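You operate a simulated robot arm through the tools that you are given. There is no shell and no other tool.

You are at the controls of a simulated robot arm. One attempt, no reset.

Task
Fit the rough slat in the centre pockets, clip it and sand it.
Fine: sand the rough patch off once the clip is on; the sanding block goes back where it lay. What is to be rubbed or washed off counts as gone when no trace of it is left.

Only the result counts: the job must be done as asked and must still hold three seconds after the hand-in. Knocking over, shifting, dropping, spilling or breaking anything else fails it.

Robot
A 6-joint arm with a fingered hand, fixed in place. Base frame: the origin is at the foot of the arm, x ahead of it, y to its left, z up; the work surface is at about z = 860. Units: mm, rad, N and s.
With the tool pointing down near the work surface it reaches from about 320 to 940 mm from the base axis. Its first joint turns from -2.897 to 2.897 rad. Payload 5 kg.
Tool frame: the origin (TCP) lies between the finger pads and is the grasp point; the fingertips stand 37 mm ahead of it; z points along the fingers, y is the line along which they close. The gripper opens to 124 mm. The gripper's body begins 43 mm behind the TCP. The gripper is a hand of 3 fingers: y runs from the thumb to the fingers, the wrist lies at [-21, -125, -215] in the tool frame.
Orientation is told as [roll, pitch, yaw] about the base's x, y, z axes, in that order, counted from this pose: with the fingers straight down and the wrist toward the robot, the tool's x, y and z point along [0, 1, 0], [1, 0, 0] and [0, 0, -1] of the base frame.

Tools
- The arm moves only by the tool nudge_tool. Its argument "moves" is a list of rows, each an object (a shift or turn left out is 0) with "translation": the shift along the tool's x, y, z in mm, a list of three; "delta_rot": the turn, a rotation vector about the tool's x, y, z in degrees, a list of three. In form: [{"translation": [tx, ty, tz], "delta_rot": [ax, ay, az]}, ...]. A call has 1 to 20 rows; each row is the pose to reach, as a shift and turn from the pose commanded when the call began, along the tool's axes at that moment. A row lasts 0.2 s, in which the tool goes at most 50 mm and 0.15 rad; a call with a longer step from one row to the next is refused whole. Where a pose cannot be reached the arm comes as near as it can. A force on the tool above 90 N (or 10 N above the force at the start of the call, whichever is more), or a blocked arm, ends the call early, and 0.2 s more pass. In this call time passes only in rows, and 0.2 s behind the last. The reply holds the time, the measured pose of the TCP, the force on the tool along the base axes, the opening and the grip force, in the units named above and with some noise, with the torque about the TCP (base axes, N m) and any sound that the robot's microphone picked up, and new pictures: "show" is both (left out), scene, wrist or none.
- Cameras (640 x 400 px; columns grow to the right, rows downward): "scene" is fixed at [400.3, 498.3, 1627.8]; the picture's right is [-0.93, -0.38, 0.00], its down [-0.29, 0.71, -0.64] and it looks along [0.24, -0.59, -0.77] (base axes); focal length 261 px, centre (320, 200). "wrist" rides on the gripper at [72, -104, -154] in the tool frame; the picture's right is [-0.83, 0.26, -0.49], its down [-0.51, -0.72, 0.47] and it looks along [-0.23, 0.64, 0.73] (tool axes); focal length 243 px, centre (320, 200). There is no depth. A picture from a camera that has moved, and an enlarged one, comes with that camera's place and axes in the base frame and with its lens.
- set_fingers(index, middle, thumb_bend, thumb_turn): sets how far each is bent, from 0 (flat) to 1 (curled in); at 0.3 the hand is open as for a grip, at 0.7 the pads meet at the TCP. One left out holds its place. A second passes; each finger stops where it meets its share of the squeeze, and holds until it gets a number again. It is the only way to open and close the hand. It gives what a move gives, with no picture; readings hold the bend of each and the force on the fingers (four entries, about 0 where the hand has none), thumb and palm. thumb_turn goes from beside the hand (0) to across from the fingers (1), as for a grip.
- inspect(camera, box): a new picture of the part [left, top, right, bottom] of that camera's present view, enlarged. No time passes.
- job_done(): hands the job in; it is judged then, once.

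Places have to be worked out from the pictures, the camera data and where the tool is seen. Open the gripper and draw the arm clear of the work before you hand the job in, unless the task says otherwise.

The tools are called after "Emit:" as name(argument=value, ...) on one line, values as JSON. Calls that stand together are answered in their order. nudge_tool: Moves the arm, as the interface text tells. Its arguments: {"type":"object","properties":{"moves":{"type":"array","items":{"type":"object","properties":{"translation":{"type":"array","items":{"type":"number"}},"delta_rot":{"type":"array","items":{"type":"number"}}}}},"show":{"type":"string","enum":["both","scene","wrist","none"]}},"required":["moves"]} The other tools are called the same way: set_fingers (index, middle, thumb_bend, thumb_turn) moves the fingers one by one; inspect (camera, box) takes an enlarged picture of a part of a camera's view; job_done () hands the job in.

At the start:

```text
time: 0.0
tool_pos: [676.7, -310.3, 1242.6]
tcp_rot: [0.0, 0.0, -0.001]
contact_force: [0.3, 1.3, -1.4]
wrist_torque: [0.01, 0.03, 0.0]
finger_gap: 123.8
grasp_force: 0.0
shape: jaw
bend: [0.3, 0.3, 0.3, 0.98]
finger forces: [0.0, 0.0, 0.0, 0.0, 0.0, 0.1]
```

scene: 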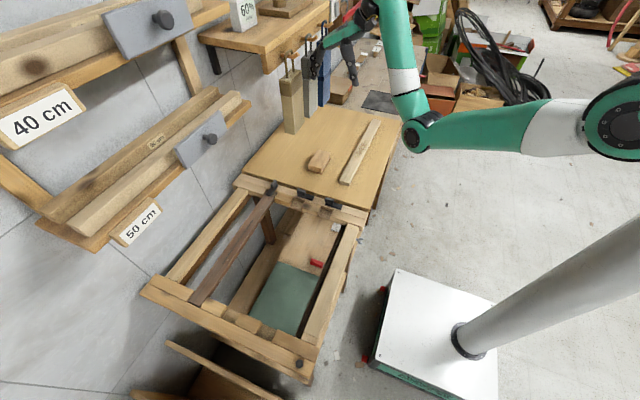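
wrist: 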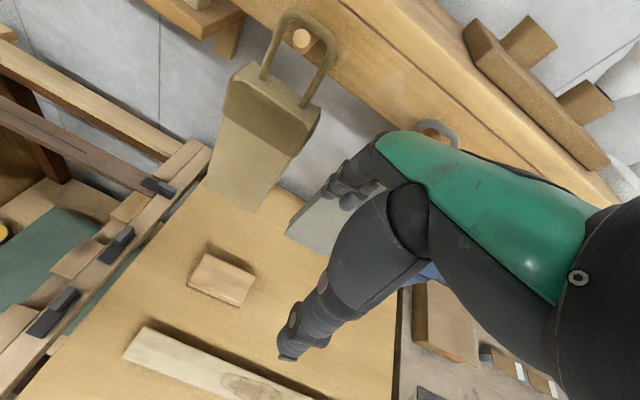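

I'll begin by looking closely at the work area in both cameras before moving anything.

Emit:
inspect(camera="scene", box=[220, 80, 420, 220])

Emit:
inspect(camera="scene", box=[130, 170, 370, 390])

Emit:
inspect(camera="wrist", box=[0, 130, 320, 400])

Emit:
inspect(camera="scene", box=[0, 0, 260, 260])

```text
2.86 times, centred on (320, 150) of scene
camera zoom: at [400.3, 498.3, 1627.8], right [-0.93, -0.38, 0.0], down [-0.29, 0.71, -0.64], along [0.24, -0.59, -0.77], focal length 745 px, centre (320, 343)
```

zoom: 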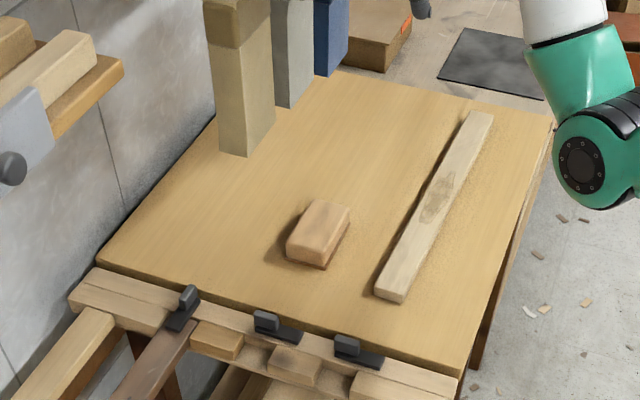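

```text
1.82 times, centred on (250, 280) of scene
camera zoom: at [400.3, 498.3, 1627.8], right [-0.93, -0.38, 0.0], down [-0.29, 0.71, -0.64], along [0.24, -0.59, -0.77], focal length 474 px, centre (447, 54)
```

zoom: 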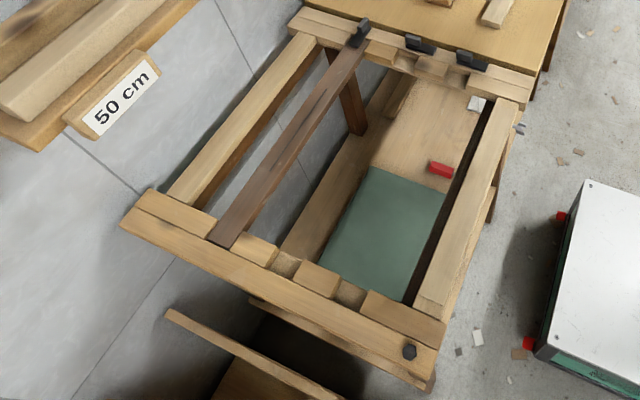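

```text
1.48 times, centred on (160, 265) of wrist
camera zoom: at [571.7, -238.7, 1396.8], right [0.26, -0.83, 0.49], down [-0.72, -0.51, -0.47], along [0.64, -0.23, -0.73], focal length 359 px, centre (557, 104)
```

zoom: 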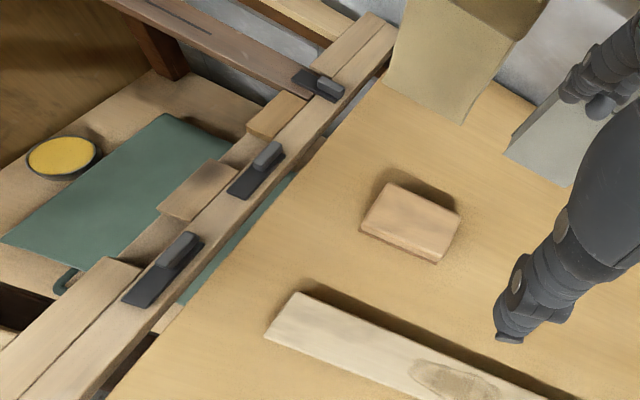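

```text
1.54 times, centred on (130, 130) of scene
camera zoom: at [400.3, 498.3, 1627.8], right [-0.93, -0.38, 0.0], down [-0.29, 0.71, -0.64], along [0.24, -0.59, -0.77], focal length 401 px, centre (612, 308)
```

zoom: 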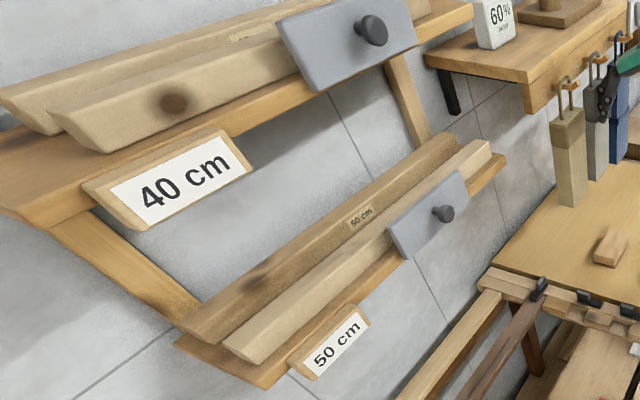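

The rough slat lies on the table along y (around x≈575, y −205…−665), the sanding block near (719, −276), and the rack with three pocket pairs is at y≈−45…400 and has sliding clips. I'll move to bring the wrist camera over the clip rail for a closer look.

Emit:
nudge_tool(moves=[{"translation": [38.75, -18.75, 12.5]}, {"translation": [77.5, -37.5, 25]}, {"translation": [116.25, -56.25, 37.5]}, {"translation": [155, -75, 50]}, {"translation": [193.75, -93.75, 62.5]}, {"translation": [232.5, -112.5, 75]}, {"translation": [271.25, -131.25, 87.5]}, {"translation": [310, -150, 100]}], show="both")

```text
time: 1.8
tool_pos: [538.1, -1.2, 1111.1]
tcp_rot: [0.0, -0.006, -0.003]
contact_force: [0.4, -0.3, 0.0]
wrist_torque: [0.02, 0.0, 0.02]
finger_gap: 123.6
grasp_force: 0.0
shape: jaw
bend: [0.3, 0.3, 0.3, 0.98]
finger forces: [0.1, 0.1, 0.1, 0.1, 0.1, 0.0]
out of reach, approached as far as the arm can: row 1, 2, 3, 4, 5, 6, 7, 8
camera wrist: at [431.9, 71.7, 1264.0], right [0.26, -0.83, 0.49], down [-0.72, -0.51, -0.48], along [0.65, -0.23, -0.73], focal length 243 px, centre (320, 200)
```

scene: 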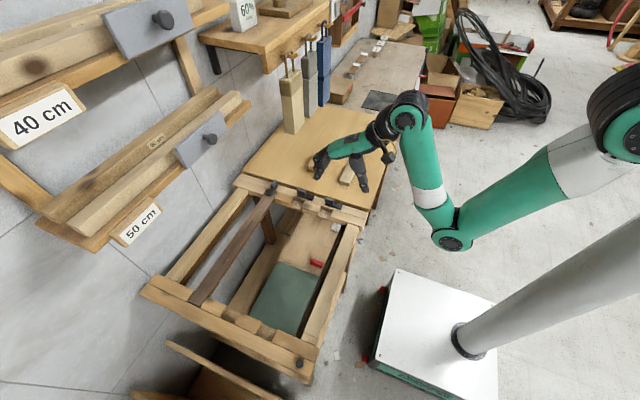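
wrist: 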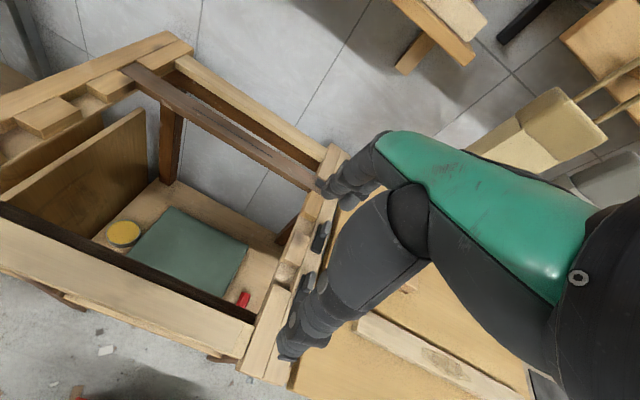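

The arm ended a little lower than commanded; the clips are partly hidden by the fingers. I'll zoom in on what's visible now and then shift toward −y for a clear look.

Emit:
nudge_tool(moves=[{"translation": [-40, 5, 0]}, {"translation": [-80, 10, 0]}, {"translation": [-120, 15, 0]}, {"translation": [-150, 20, 10]}], show="wrist")

Emit:
inspect(camera="wrist", box=[120, 100, 340, 280])

Emit:
inspect(camera="scene", box=[225, 160, 375, 260])

```text
time: 2.8
tool_pos: [559.1, -150.5, 1100.3]
tcp_rot: [0.0, 0.0, 0.0]
contact_force: [-0.7, -0.2, 0.0]
wrist_torque: [0.03, 0.0, -0.02]
finger_gap: 123.9
grasp_force: 0.1
shape: jaw
bend: [0.3, 0.3, 0.3, 0.98]
finger forces: [0.0, 0.0, 0.1, 0.0, 0.1, 0.1]
camera wrist: at [453.3, -78.5, 1254.1], right [0.26, -0.83, 0.49], down [-0.72, -0.51, -0.47], along [0.64, -0.23, -0.73], focal length 243 px, centre (320, 200)
```

wrist: 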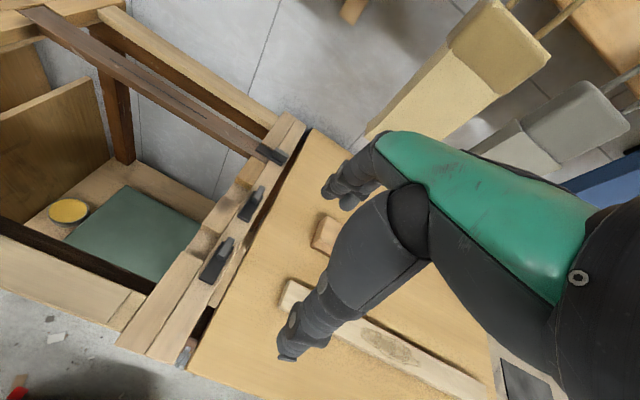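

```text
2.22 times, centred on (230, 190) of wrist
camera zoom: at [453.3, -78.5, 1254.1], right [0.26, -0.83, 0.49], down [-0.72, -0.51, -0.47], along [0.64, -0.23, -0.73], focal length 539 px, centre (520, 222)
```

zoom: 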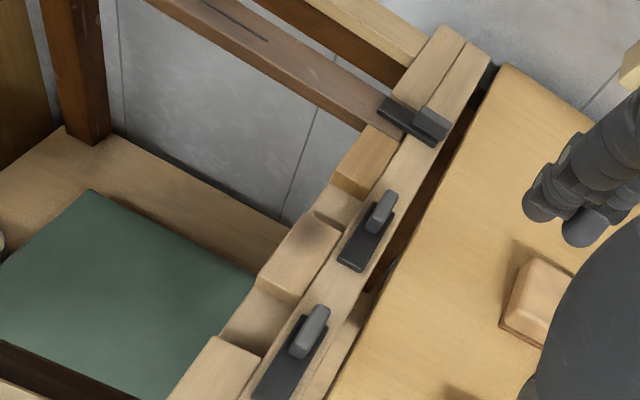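

```text
4.00 times, centred on (300, 210) of scene
camera zoom: at [400.3, 498.3, 1627.8], right [-0.93, -0.38, 0.0], down [-0.29, 0.71, -0.64], along [0.24, -0.59, -0.77], focal length 1043 px, centre (400, 160)
```

zoom: 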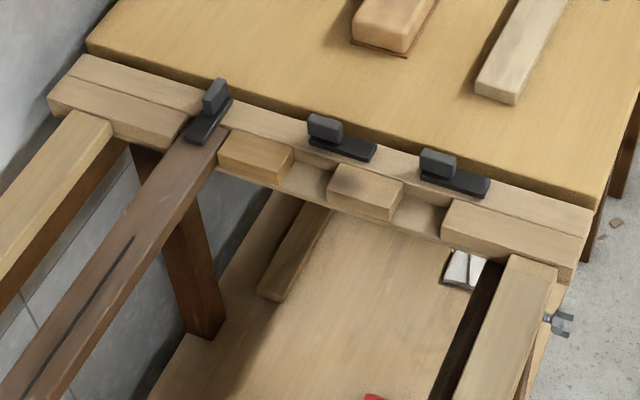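

The clips are turn-buttons: clip 1 is closed with its plate over the dark slat's end and its handle at the back. Clips 2 and 3 are open, with plates lying along the rail. I'll zoom in to measure the pockets, clips and slat.

Emit:
inspect(camera="scene", box=[260, 170, 350, 226])

Emit:
inspect(camera="scene", box=[180, 280, 300, 355])

Emit:
inspect(camera="wrist", box=[180, 130, 300, 290])

Emit:
inspect(camera="wrist", box=[270, 270, 500, 400])

Emit:
inspect(camera="scene", box=[300, 100, 400, 190])

```text
7.11 times, centred on (305, 198) of scene
camera zoom: at [400.3, 498.3, 1627.8], right [-0.93, -0.38, 0.0], down [-0.29, 0.71, -0.64], along [0.24, -0.59, -0.77], focal length 1855 px, centre (427, 214)
```

zoom: 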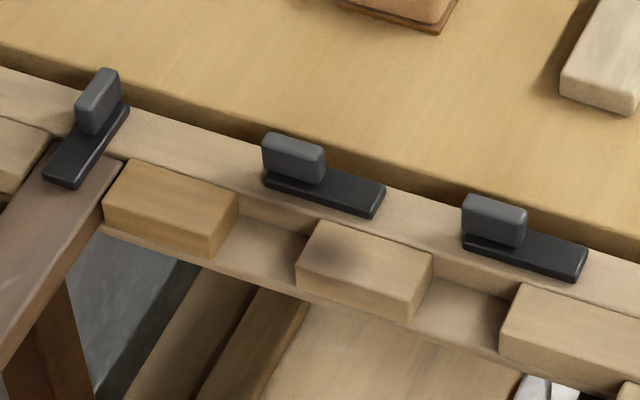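

```text
5.33 times, centred on (240, 318) of scene
camera zoom: at [400.3, 498.3, 1627.8], right [-0.93, -0.38, 0.0], down [-0.29, 0.71, -0.64], along [0.24, -0.59, -0.77], focal length 1391 px, centre (747, -427)
```

zoom: 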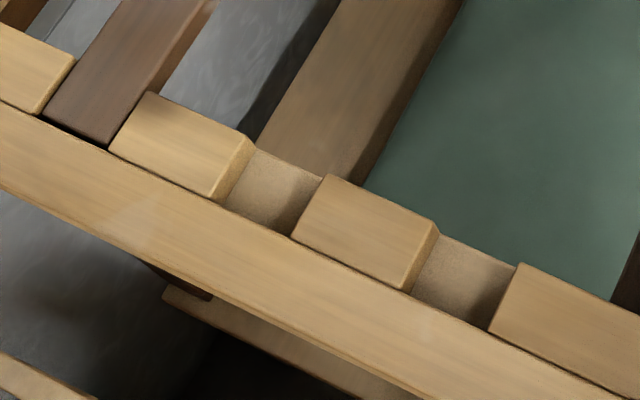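

```text
2.50 times, centred on (240, 210) of wrist
camera zoom: at [453.3, -78.5, 1254.1], right [0.26, -0.83, 0.49], down [-0.72, -0.51, -0.47], along [0.64, -0.23, -0.73], focal length 606 px, centre (520, 175)
```

zoom: 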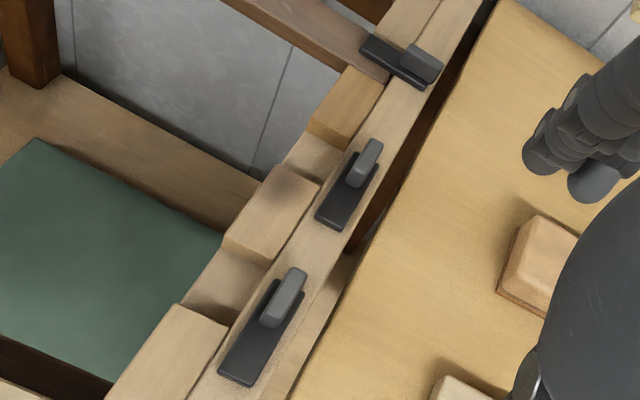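

```text
2.78 times, centred on (385, 335) of wrist
camera zoom: at [453.3, -78.5, 1254.1], right [0.26, -0.83, 0.49], down [-0.72, -0.51, -0.47], along [0.64, -0.23, -0.73], focal length 675 px, centre (139, -176)
```

zoom: 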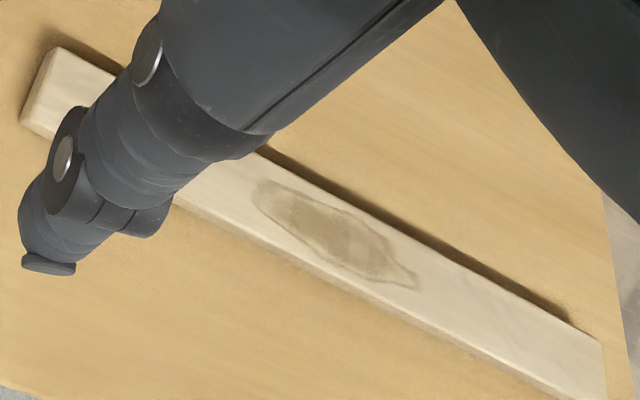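

```text
4.44 times, centred on (350, 145) of scene
camera zoom: at [400.3, 498.3, 1627.8], right [-0.93, -0.38, 0.0], down [-0.29, 0.71, -0.64], along [0.24, -0.59, -0.77], focal length 1159 px, centre (187, 444)
```

zoom: 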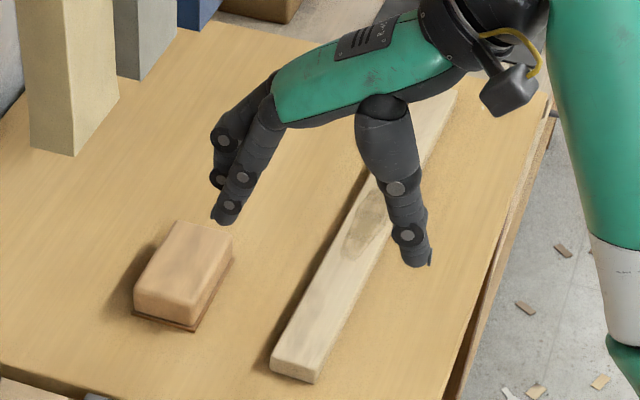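

From the two cameras: filler/pocket tops are at z≈866, with the centre pockets at x≈687–737 (centre ≈712) and back walls at y≈−61 and ≈408. The slat is about 40 wide, 18 thick and 470 long, centred near (576, −432). I'll move above the slat's middle.

Emit:
nudge_tool(moves=[{"translation": [-40.2, 2.3, 14.3]}, {"translation": [-80.4, 4.6, 28.6]}, {"translation": [-120.6, 7, 42.9]}, {"translation": [-161, 9.2, 57]}, {"translation": [-201, 11.5, 71.4]}, {"translation": [-241, 13.8, 85.7]}, {"translation": [-281, 16, 100]}], show="both")

Emit:
inspect(camera="scene", box=[300, 90, 420, 190])

Emit:
inspect(camera="wrist", box=[100, 150, 420, 400])

```text
time: 4.4
tool_pos: [572.6, -431.0, 998.8]
tcp_rot: [0.002, 0.001, 0.001]
contact_force: [-0.7, 0.1, 0.0]
wrist_torque: [-0.03, 0.01, -0.02]
finger_gap: 123.8
grasp_force: 0.1
shape: jaw
bend: [0.3, 0.3, 0.3, 0.98]
finger forces: [0.0, 0.0, 0.0, 0.0, 0.0, 0.0]
camera wrist: at [468.5, -360.1, 1152.8], right [0.26, -0.83, 0.49], down [-0.72, -0.51, -0.47], along [0.64, -0.23, -0.73], focal length 243 px, centre (320, 200)
```

scene: 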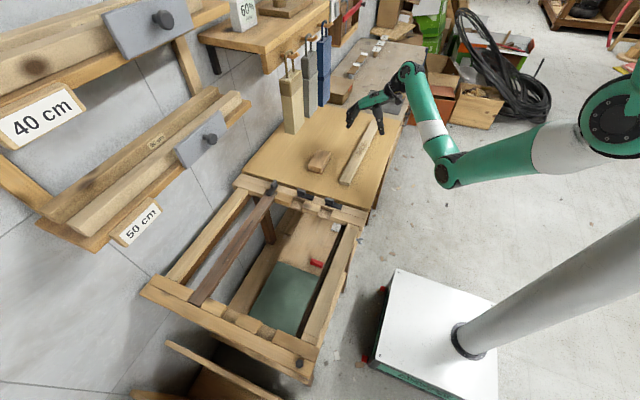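
wrist: 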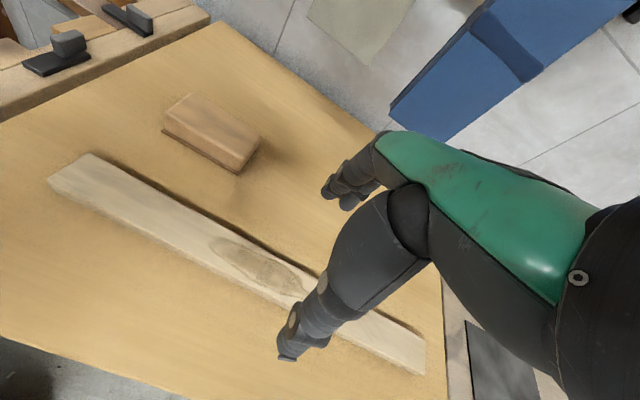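

```text
4.00 times, centred on (360, 140) of scene
camera zoom: at [400.3, 498.3, 1627.8], right [-0.93, -0.38, 0.0], down [-0.29, 0.71, -0.64], along [0.24, -0.59, -0.77], focal length 1043 px, centre (160, 440)
```

zoom: 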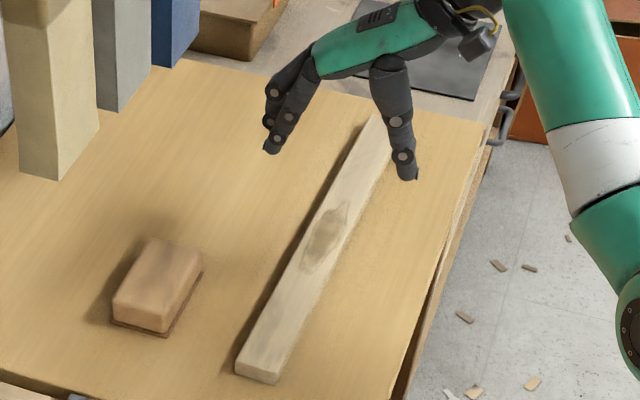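

```text
1.60 times, centred on (260, 275) of wrist
camera zoom: at [468.5, -360.1, 1152.8], right [0.26, -0.83, 0.49], down [-0.72, -0.51, -0.47], along [0.64, -0.23, -0.73], focal length 388 px, centre (416, 80)
```

zoom: 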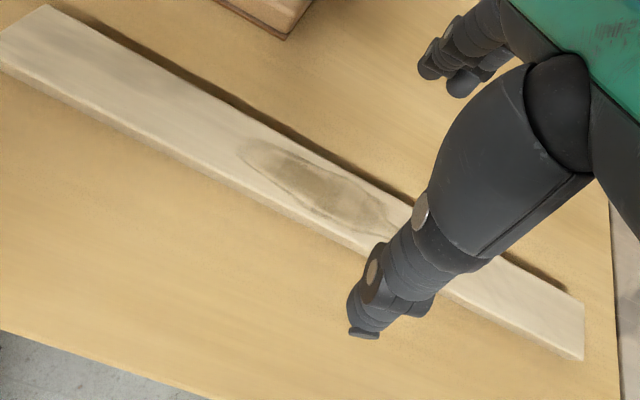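

Both cameras agree the slat's middle is near (575, −431), with its top at z≈878 and a very slight yaw; the patch runs roughly y −344…−473. I'll lower to about z=940 and half-close the fingers to see where the tips come.

Emit:
nudge_tool(moves=[{"translation": [0, 1, 30]}, {"translation": [0, 2, 59]}], show="none")

Emit:
set_fingers(index=0.45, middle=0.45, thumb_bend=0.45, thumb_turn=1.0)

Emit:
inspect(camera="scene", box=[320, 90, 400, 150])

Emit:
inspect(camera="wrist", box=[200, 150, 460, 400])

```text
time: 5.0
tool_pos: [574.6, -431.1, 940.7]
tcp_rot: [0.0, 0.0, -0.001]
contact_force: [0.0, -0.3, -0.3]
wrist_torque: [-0.01, 0.01, 0.02]
finger_gap: 123.8
grasp_force: 0.0
shape: jaw
bend: [0.3, 0.3, 0.3, 0.98]
finger forces: [0.1, 0.0, 0.1, 0.0, 0.1, 0.1]
```

```text
time: 6.0
tool_pos: [574.8, -432.0, 942.0]
tcp_rot: [0.0, -0.002, 0.0]
contact_force: [1.0, 0.6, -0.8]
wrist_torque: [-0.02, 0.03, 0.02]
finger_gap: 83.6
grasp_force: 0.1
shape: fingers
bend: [0.45, 0.45, 0.45, 0.99]
finger forces: [0.0, 0.0, 0.0, 0.0, 0.1, 0.0]
```

```text
6.67 times, centred on (360, 120) of scene
camera zoom: at [400.3, 498.3, 1627.8], right [-0.93, -0.38, 0.0], down [-0.29, 0.71, -0.64], along [0.24, -0.59, -0.77], focal length 1739 px, centre (53, 733)
```

zoom: 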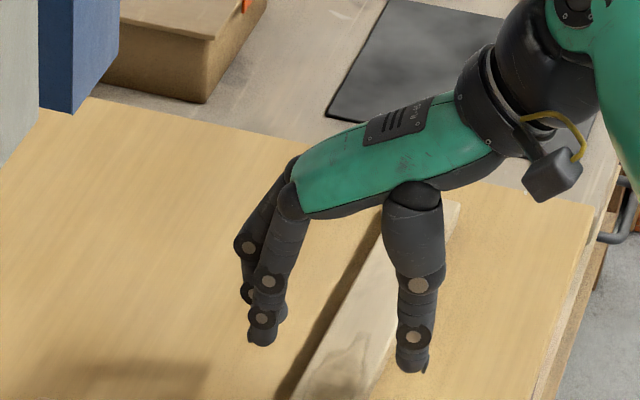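

```text
1.60 times, centred on (330, 275) of wrist
camera zoom: at [470.3, -359.5, 1094.6], right [0.26, -0.83, 0.49], down [-0.72, -0.51, -0.47], along [0.64, -0.23, -0.73], focal length 388 px, centre (304, 80)
```

zoom: 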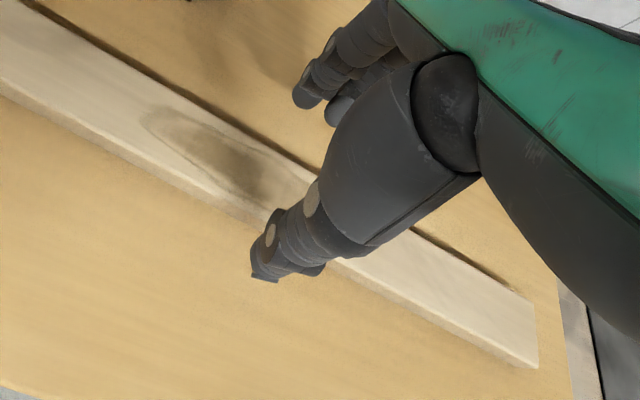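

Tips sit about 38–40 mm ahead of the TCP and straddle the slat symmetrically (x≈524 and 624). I'll lower to z≈904 so the tips flank the slat just above the table.

Emit:
nudge_tool(moves=[{"translation": [0, 0, 13]}, {"translation": [0, 0, 25]}, {"translation": [0, 0, 37]}], show="scene")

Emit:
inspect(camera="scene", box=[320, 90, 400, 150])

```text
time: 6.8
tool_pos: [574.7, -431.2, 904.4]
tcp_rot: [0.0, 0.001, 0.001]
contact_force: [0.2, 0.4, -0.1]
wrist_torque: [0.04, 0.0, 0.02]
finger_gap: 83.8
grasp_force: 0.0
shape: fingers
bend: [0.45, 0.45, 0.45, 0.99]
finger forces: [0.1, 0.1, 0.0, 0.0, 0.1, 0.1]
```

scene: 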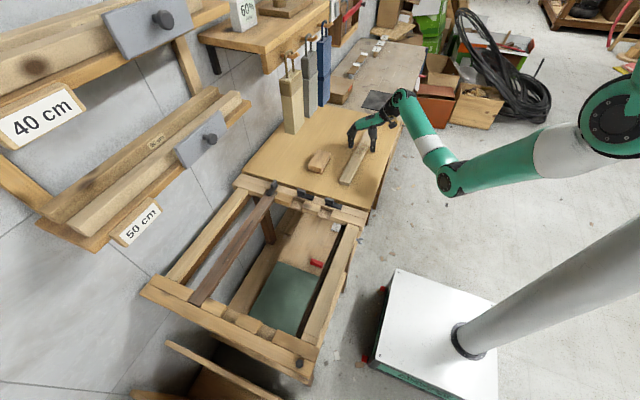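

```text
6.67 times, centred on (360, 120) of scene
camera zoom: at [400.3, 498.3, 1627.8], right [-0.93, -0.38, 0.0], down [-0.29, 0.71, -0.64], along [0.24, -0.59, -0.77], focal length 1739 px, centre (53, 733)
```

zoom: 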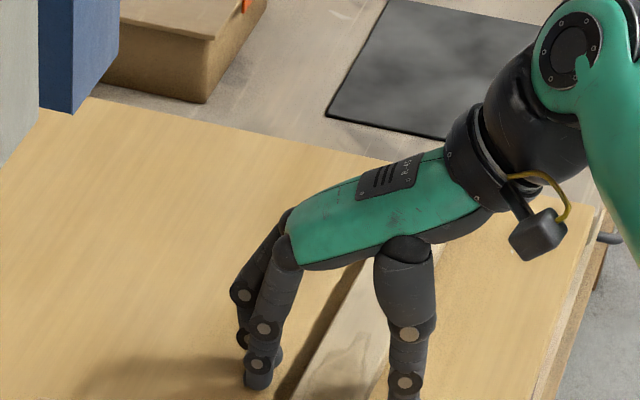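

No contact yet, and the tips are beside the slat. I'll close all three digits together.

Emit:
set_fingers(index=0.7, middle=0.7, thumb_bend=0.7)

Emit:
inspect(camera="scene", box=[300, 90, 400, 190])

Emit:
inspect(camera="wrist", box=[0, 100, 460, 400])

```text
time: 7.8
tool_pos: [575.8, -430.6, 904.1]
tcp_rot: [0.0, 0.002, 0.001]
contact_force: [0.2, -1.0, 0.4]
wrist_torque: [-0.07, -0.07, 0.03]
finger_gap: 45.7
grasp_force: 19.3
shape: fingers
bend: [0.6, 0.63, 0.57, 1.0]
finger forces: [9.2, 10.5, 0.0, 0.1, 19.8, 0.0]
```

```text
4.00 times, centred on (350, 140) of scene
camera zoom: at [400.3, 498.3, 1627.8], right [-0.93, -0.38, 0.0], down [-0.29, 0.71, -0.64], along [0.24, -0.59, -0.77], focal length 1043 px, centre (200, 440)
```

zoom: 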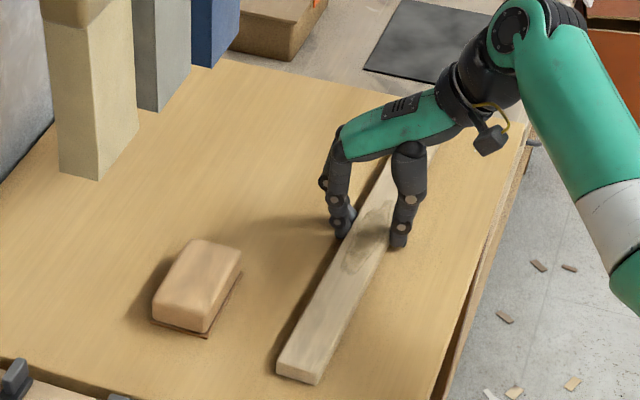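

```text
1.33 times, centred on (230, 250) of wrist
camera zoom: at [470.1, -359.8, 1057.8], right [0.26, -0.83, 0.49], down [-0.72, -0.51, -0.47], along [0.64, -0.23, -0.73], focal length 324 px, centre (440, 133)
```

zoom: 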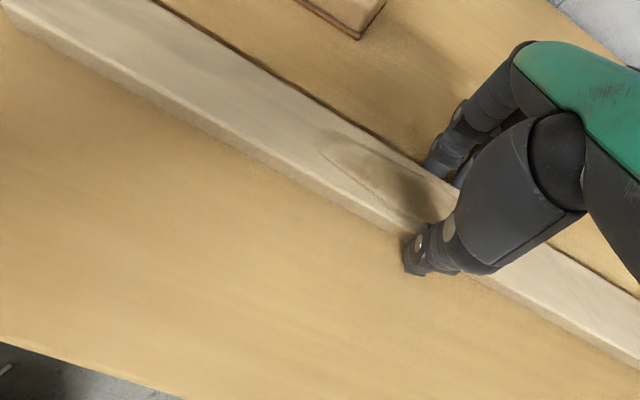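

The slat is gripped at 20 N. I'll lift it slowly and check.

Emit:
nudge_tool(moves=[{"translation": [0, 0, -8]}, {"translation": [0, 0, -20]}, {"translation": [0, 0, -40]}, {"translation": [0, 0, -60]}], show="both")

Emit:
inspect(camera="scene", box=[300, 80, 410, 190])

```text
time: 8.8
tool_pos: [576.1, -433.5, 964.0]
tcp_rot: [0.0, -0.001, 0.001]
contact_force: [-0.3, -0.1, -1.7]
wrist_torque: [0.01, -0.01, -0.05]
finger_gap: 45.7
grasp_force: 19.5
shape: fingers
bend: [0.6, 0.63, 0.57, 1.0]
finger forces: [9.6, 10.0, 0.0, 0.0, 19.7, 0.1]
camera wrist: at [470.4, -360.5, 1117.8], right [0.26, -0.83, 0.49], down [-0.72, -0.51, -0.47], along [0.64, -0.23, -0.73], focal length 243 px, centre (320, 200)
```

scene: 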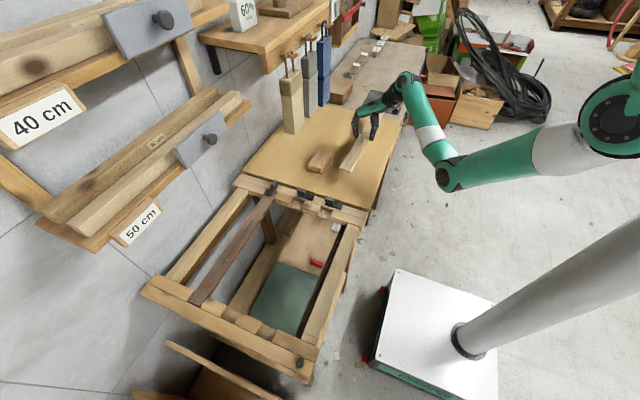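
wrist: 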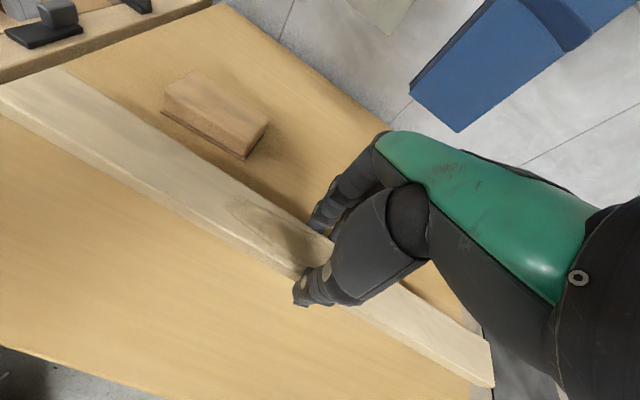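

```text
3.64 times, centred on (355, 135) of scene
camera zoom: at [400.3, 498.3, 1627.8], right [-0.93, -0.38, 0.0], down [-0.29, 0.71, -0.64], along [0.24, -0.59, -0.77], focal length 949 px, centre (193, 436)
```

zoom: 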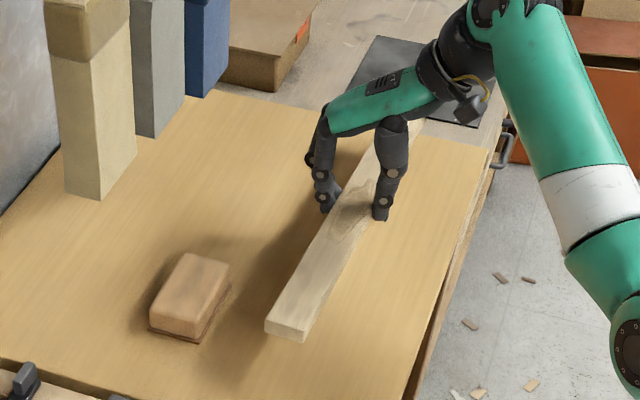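

The slat is level and held. I'll carry it to above the centre pockets, with the TCP at about (712, 174, 985).

Emit:
nudge_tool(moves=[{"translation": [5, 1, -15]}, {"translation": [25, 5, -20]}, {"translation": [55, 12, -20]}, {"translation": [90, 20, -20]}, {"translation": [125, 28, -20]}, {"translation": [160, 36, -20]}, {"translation": [195, 44, -20]}, {"translation": [230, 52, -20]}, {"translation": [265, 60, -20]}, {"translation": [300, 68, -20]}, {"translation": [335, 76, -20]}, {"translation": [370, 84, -20]}, {"translation": [405, 92, -20]}, {"translation": [440, 100, -20]}, {"translation": [475, 108, -20]}, {"translation": [510, 116, -20]}, {"translation": [545, 124, -20]}, {"translation": [575, 131, -20]}, {"translation": [597, 135, -20]}, {"translation": [605.5, 136.5, -20]}], show="both")

Emit:
inspect(camera="scene", box=[130, 150, 370, 380])

```text
time: 13.0
tool_pos: [713.5, 174.6, 984.6]
tcp_rot: [-0.001, 0.0, 0.001]
contact_force: [-0.3, 0.0, -2.1]
wrist_torque: [0.03, 0.0, -0.03]
finger_gap: 45.4
grasp_force: 19.7
shape: fingers
bend: [0.6, 0.63, 0.57, 1.0]
finger forces: [9.6, 9.8, 0.0, 0.1, 19.4, 0.1]
camera wrist: at [607.3, 246.1, 1137.9], right [0.26, -0.83, 0.49], down [-0.72, -0.51, -0.47], along [0.64, -0.23, -0.73], focal length 243 px, centre (320, 200)
```

scene: 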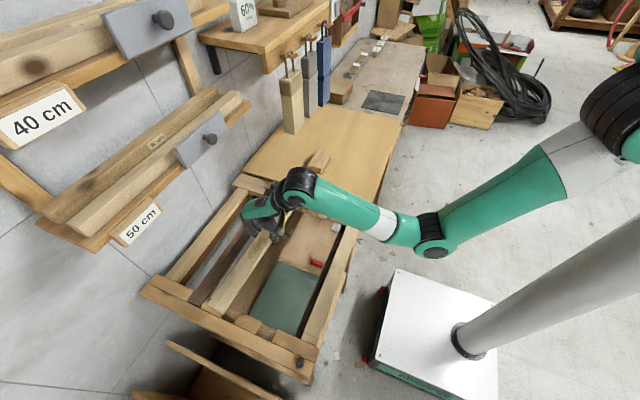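
wrist: 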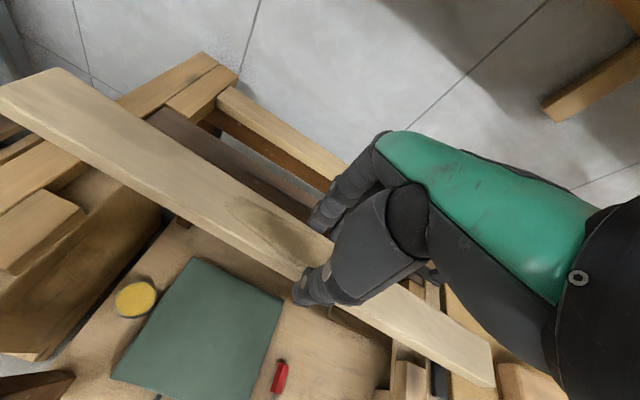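

```text
1.74 times, centred on (250, 265) of scene
camera zoom: at [400.3, 498.3, 1627.8], right [-0.93, -0.38, 0.0], down [-0.29, 0.71, -0.64], along [0.24, -0.59, -0.77], focal length 454 px, centre (442, 87)
```

zoom: 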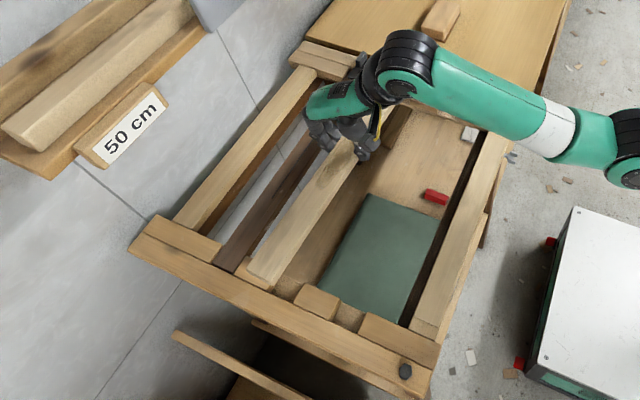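

The slat is hovering above the centre gap. I'll lower until its underside is about 10 mm above the pocket tops, then check alignment at both ends.

Emit:
nudge_tool(moves=[{"translation": [0, 0, 16]}, {"translation": [0, 0, 32]}, {"translation": [0, 0, 48]}, {"translation": [0, 0, 60]}], show="wrist")

Emit:
inspect(camera="scene", box=[180, 260, 300, 355])

Emit:
inspect(camera="scene", box=[230, 170, 350, 260])

Emit:
inspect(camera="wrist", box=[360, 260, 600, 400])

Emit:
inspect(camera="wrist", box=[0, 50, 240, 250])

```text
time: 14.0
tool_pos: [712.0, 174.0, 923.3]
tcp_rot: [0.0, 0.0, 0.001]
contact_force: [0.5, 1.4, -1.5]
wrist_torque: [0.0, 0.0, 0.01]
finger_gap: 45.7
grasp_force: 19.2
shape: fingers
bend: [0.6, 0.63, 0.57, 1.0]
finger forces: [9.6, 9.8, 0.0, 0.1, 19.4, 0.0]
camera wrist: at [607.0, 246.1, 1077.4], right [0.26, -0.83, 0.49], down [-0.72, -0.51, -0.47], along [0.64, -0.23, -0.73], focal length 243 px, centre (320, 200)
```

wrist: 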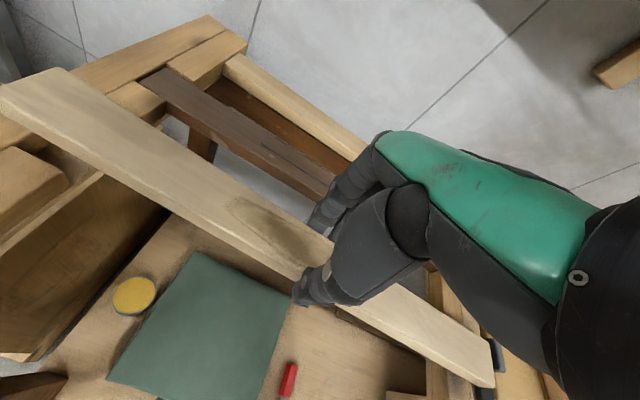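

```text
4.21 times, centred on (240, 308) of scene
camera zoom: at [400.3, 498.3, 1627.8], right [-0.93, -0.38, 0.0], down [-0.29, 0.71, -0.64], along [0.24, -0.59, -0.77], focal length 1098 px, centre (657, -253)
```

zoom: 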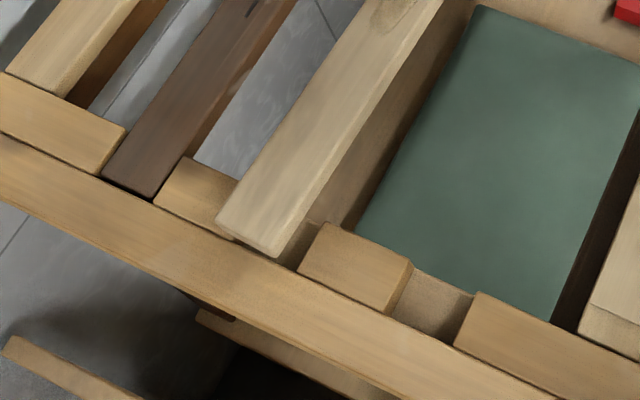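

```text
4.44 times, centred on (290, 215) of scene
camera zoom: at [400.3, 498.3, 1627.8], right [-0.93, -0.38, 0.0], down [-0.29, 0.71, -0.64], along [0.24, -0.59, -0.77], focal length 1159 px, centre (453, 133)
```

zoom: 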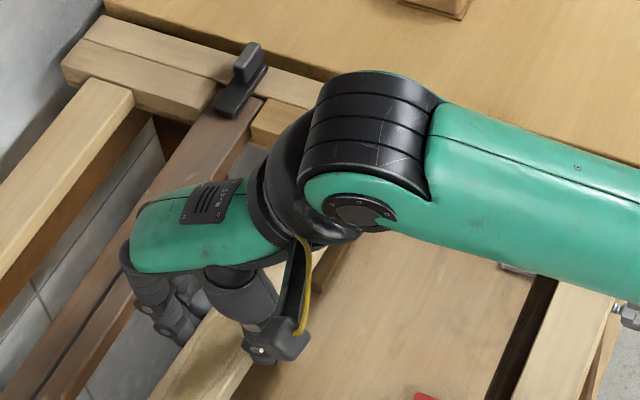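

```text
2.67 times, centred on (480, 330) of wrist
camera zoom: at [607.0, 246.1, 1077.4], right [0.26, -0.83, 0.49], down [-0.72, -0.51, -0.47], along [0.64, -0.23, -0.73], focal length 647 px, centre (-107, -147)
```

zoom: 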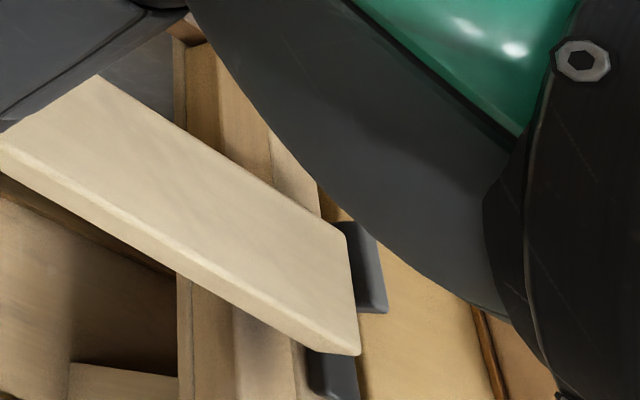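

```text
2.00 times, centred on (120, 150) of wrist
camera zoom: at [607.0, 246.1, 1077.4], right [0.26, -0.83, 0.49], down [-0.72, -0.51, -0.47], along [0.64, -0.23, -0.73], focal length 485 px, centre (720, 300)
```

zoom: 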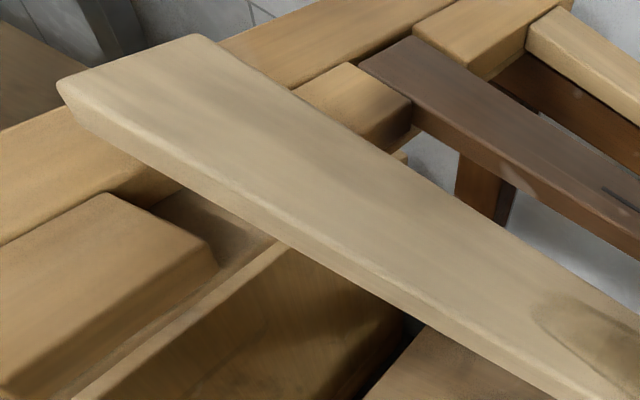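

The slat's near end sits about 8 mm toward +x, meaning it is yawed roughly 2° relative to the rack. I'll turn the hand about 2.2° to square it and look again.

Emit:
nudge_tool(moves=[{"delta_rot": [0, 0, -1.1]}, {"delta_rot": [0, 0, -2.2]}], show="wrist")

Emit:
inspect(camera="scene", box=[180, 270, 270, 335])

Emit:
inspect(camera="wrist", box=[380, 260, 600, 400])

Emit:
inspect(camera="wrist", box=[0, 0, 360, 250])

```text
time: 14.6
tool_pos: [712.3, 173.9, 923.5]
tcp_rot: [0.0, -0.002, 0.038]
contact_force: [0.1, 0.1, -1.3]
wrist_torque: [0.01, -0.02, -0.02]
finger_gap: 45.5
grasp_force: 19.8
shape: fingers
bend: [0.6, 0.63, 0.57, 1.0]
finger forces: [9.6, 9.8, 0.0, 0.0, 19.5, 0.1]
camera wrist: at [604.7, 241.8, 1077.4], right [0.29, -0.82, 0.49], down [-0.7, -0.53, -0.47], along [0.65, -0.21, -0.73], focal length 243 px, centre (320, 200)
```

wrist: 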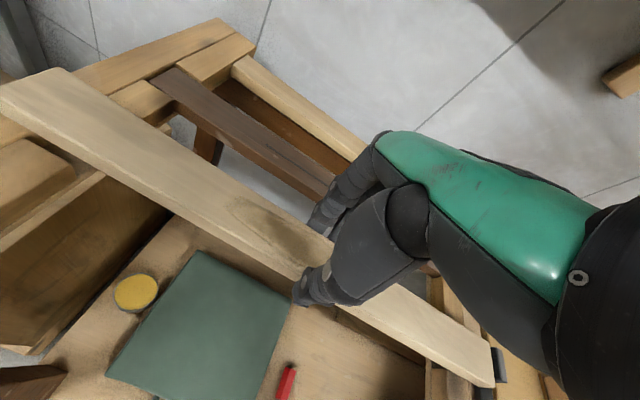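

```text
6.15 times, centred on (225, 302) of scene
camera zoom: at [400.3, 498.3, 1627.8], right [-0.93, -0.38, 0.0], down [-0.29, 0.71, -0.64], along [0.24, -0.59, -0.77], focal length 1605 px, centre (905, -431)
```

zoom: 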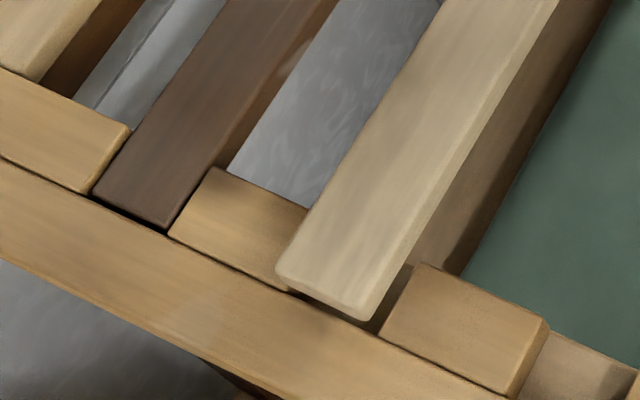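

```text
2.86 times, centred on (490, 330) of wrist
camera zoom: at [604.7, 241.8, 1077.4], right [0.29, -0.82, 0.49], down [-0.7, -0.53, -0.47], along [0.65, -0.21, -0.73], focal length 693 px, centre (-166, -171)
```

zoom: 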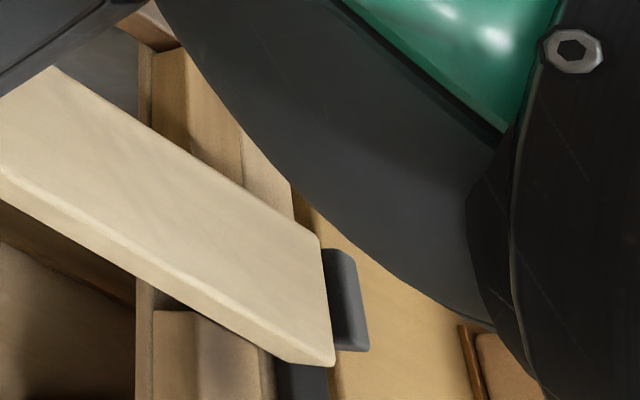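

```text
1.60 times, centred on (180, 125) of wrist
camera zoom: at [604.7, 241.8, 1077.4], right [0.29, -0.82, 0.49], down [-0.7, -0.53, -0.47], along [0.65, -0.21, -0.73], focal length 388 px, centre (544, 320)
```

zoom: 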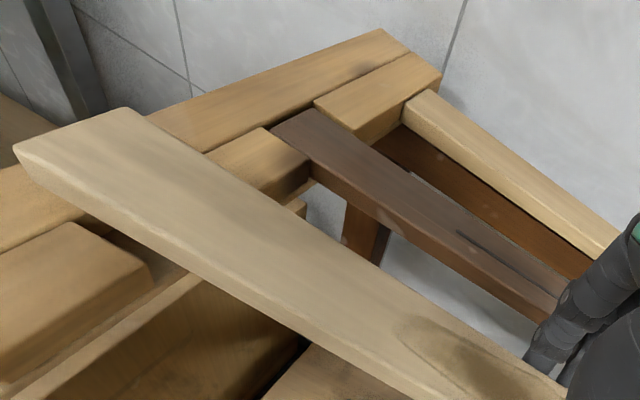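

Slat and dark slat now look parallel. The near end sits roughly 4–6 mm toward −x of the pocket's centre, so I'll shift +5 in x and lower to just above the fillers for a closer check.

Emit:
nudge_tool(moves=[{"translation": [0, 5, 0]}, {"translation": [0, 5, 5]}, {"translation": [0, 5, 9]}], show="wrist")

Emit:
inspect(camera="scene", box=[200, 285, 260, 330])

Emit:
inspect(camera="wrist", box=[380, 270, 520, 400])

Emit:
inspect(camera="wrist", box=[0, 20, 220, 220])

```text
time: 15.4
tool_pos: [717.8, 174.3, 915.6]
tcp_rot: [0.0, 0.0, 0.039]
contact_force: [0.0, -0.2, -1.8]
wrist_torque: [0.0, -0.03, 0.03]
finger_gap: 45.4
grasp_force: 19.3
shape: fingers
bend: [0.6, 0.63, 0.57, 1.0]
finger forces: [9.6, 9.7, 0.0, 0.0, 19.3, 0.0]
camera wrist: at [609.6, 241.5, 1068.8], right [0.29, -0.82, 0.49], down [-0.7, -0.53, -0.47], along [0.65, -0.21, -0.73], focal length 243 px, centre (320, 200)
```

wrist: 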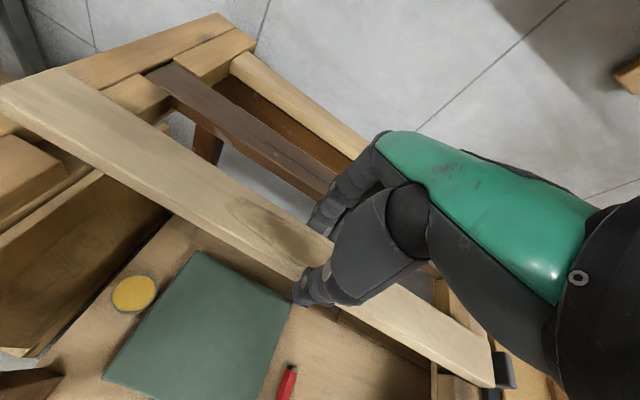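

```text
8.89 times, centred on (230, 308) of scene
camera zoom: at [400.3, 498.3, 1627.8], right [-0.93, -0.38, 0.0], down [-0.29, 0.71, -0.64], along [0.24, -0.59, -0.77], focal length 2319 px, centre (1120, -756)
```

zoom: 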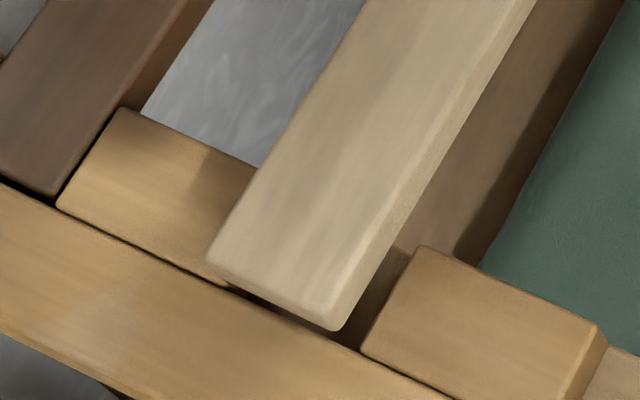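

```text
3.08 times, centred on (450, 335) of wrist
camera zoom: at [609.6, 241.5, 1068.8], right [0.29, -0.82, 0.49], down [-0.7, -0.53, -0.47], along [0.65, -0.21, -0.73], focal length 746 px, centre (-80, -215)
```

zoom: 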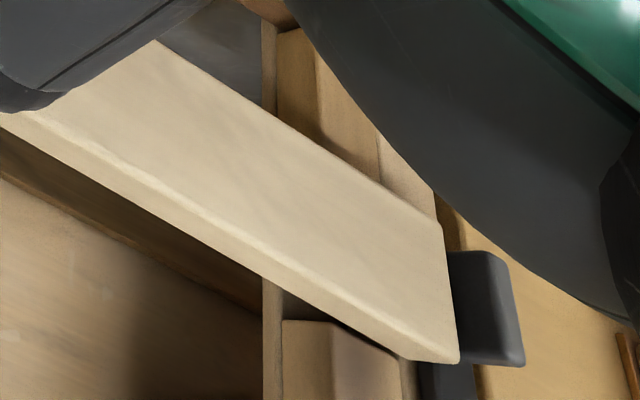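

```text
2.00 times, centred on (110, 120) of wrist
camera zoom: at [609.6, 241.5, 1068.8], right [0.29, -0.82, 0.49], down [-0.7, -0.53, -0.47], along [0.65, -0.21, -0.73], focal length 485 px, centre (740, 360)
```

zoom: 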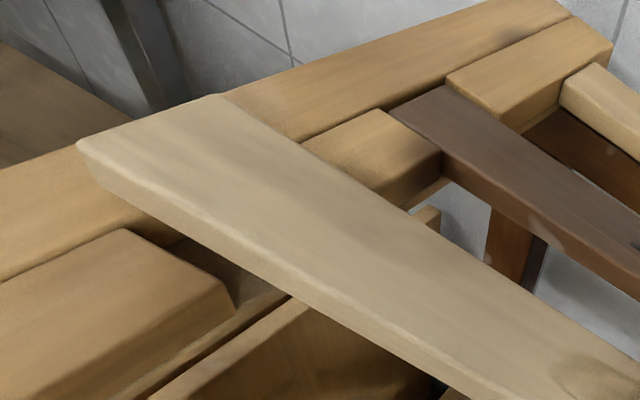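

The top face is ~42 wide and the pocket ~50 (687–737), so it's centred within a couple of mm, with the near end about 1–2 mm short of the back wall. I'll trim slightly (+1 x, −1 y, −0.4° yaw) and lower in small steps, watching the force.

Emit:
nudge_tool(moves=[{"translation": [-1, 1, 0], "delta_rot": [0, 0, -0.4]}, {"translation": [-1, 1, 2], "delta_rot": [0, 0, -0.4]}, {"translation": [-1, 1, 4], "delta_rot": [0, 0, -0.4]}, {"translation": [-1, 1, 5.5], "delta_rot": [0, 0, -0.4]}], show="none")

Emit:
nudge_tool(moves=[{"translation": [0, 0, 1.5]}, {"translation": [0, 0, 3]}], show="wrist")

Emit:
inspect(camera="scene", box=[200, 285, 260, 330])

Emit:
inspect(camera="wrist", box=[380, 270, 520, 400])

```text
time: 16.4
tool_pos: [717.0, 173.0, 908.3]
tcp_rot: [-0.001, -0.001, 0.046]
contact_force: [-0.4, -0.3, -2.2]
wrist_torque: [0.01, -0.01, 0.01]
finger_gap: 45.4
grasp_force: 20.1
shape: fingers
bend: [0.6, 0.63, 0.57, 1.0]
finger forces: [9.6, 9.8, 0.0, 0.1, 19.3, 0.0]
```

```text
time: 17.0
tool_pos: [718.1, 173.1, 907.3]
tcp_rot: [0.0, -0.001, 0.046]
contact_force: [-0.1, -0.3, -1.8]
wrist_torque: [0.04, 0.0, 0.01]
finger_gap: 45.8
grasp_force: 19.4
shape: fingers
bend: [0.6, 0.63, 0.57, 1.0]
finger forces: [9.7, 9.5, 0.0, 0.1, 19.6, 0.0]
camera wrist: at [609.9, 240.3, 1060.2], right [0.3, -0.82, 0.49], down [-0.7, -0.54, -0.47], along [0.65, -0.2, -0.73], focal length 243 px, centre (320, 200)
```

wrist: 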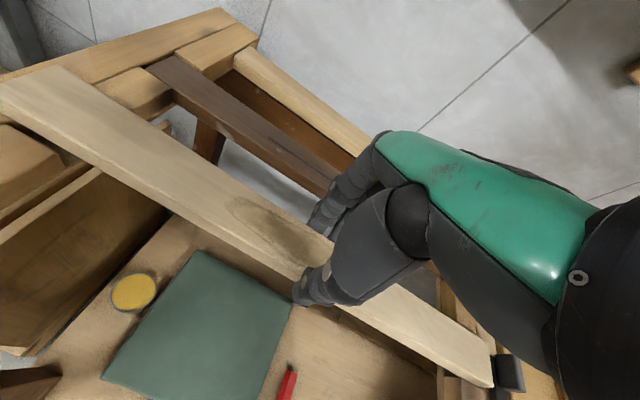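

```text
8.89 times, centred on (230, 308) of scene
camera zoom: at [400.3, 498.3, 1627.8], right [-0.93, -0.38, 0.0], down [-0.29, 0.71, -0.64], along [0.24, -0.59, -0.77], focal length 2319 px, centre (1120, -756)
```

zoom: 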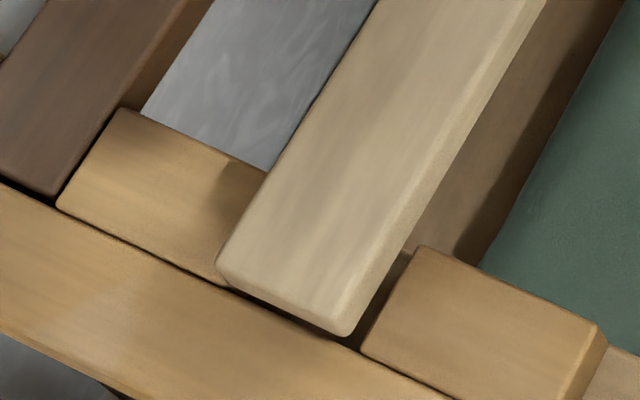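

```text
3.08 times, centred on (450, 335) of wrist
camera zoom: at [609.9, 240.3, 1060.2], right [0.3, -0.82, 0.49], down [-0.7, -0.54, -0.47], along [0.65, -0.2, -0.73], focal length 746 px, centre (-80, -215)
```

zoom: 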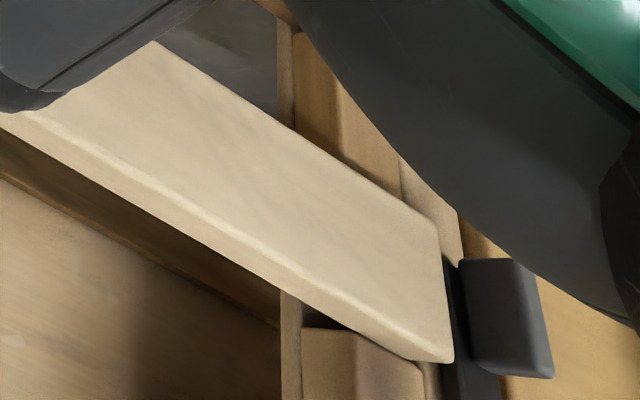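

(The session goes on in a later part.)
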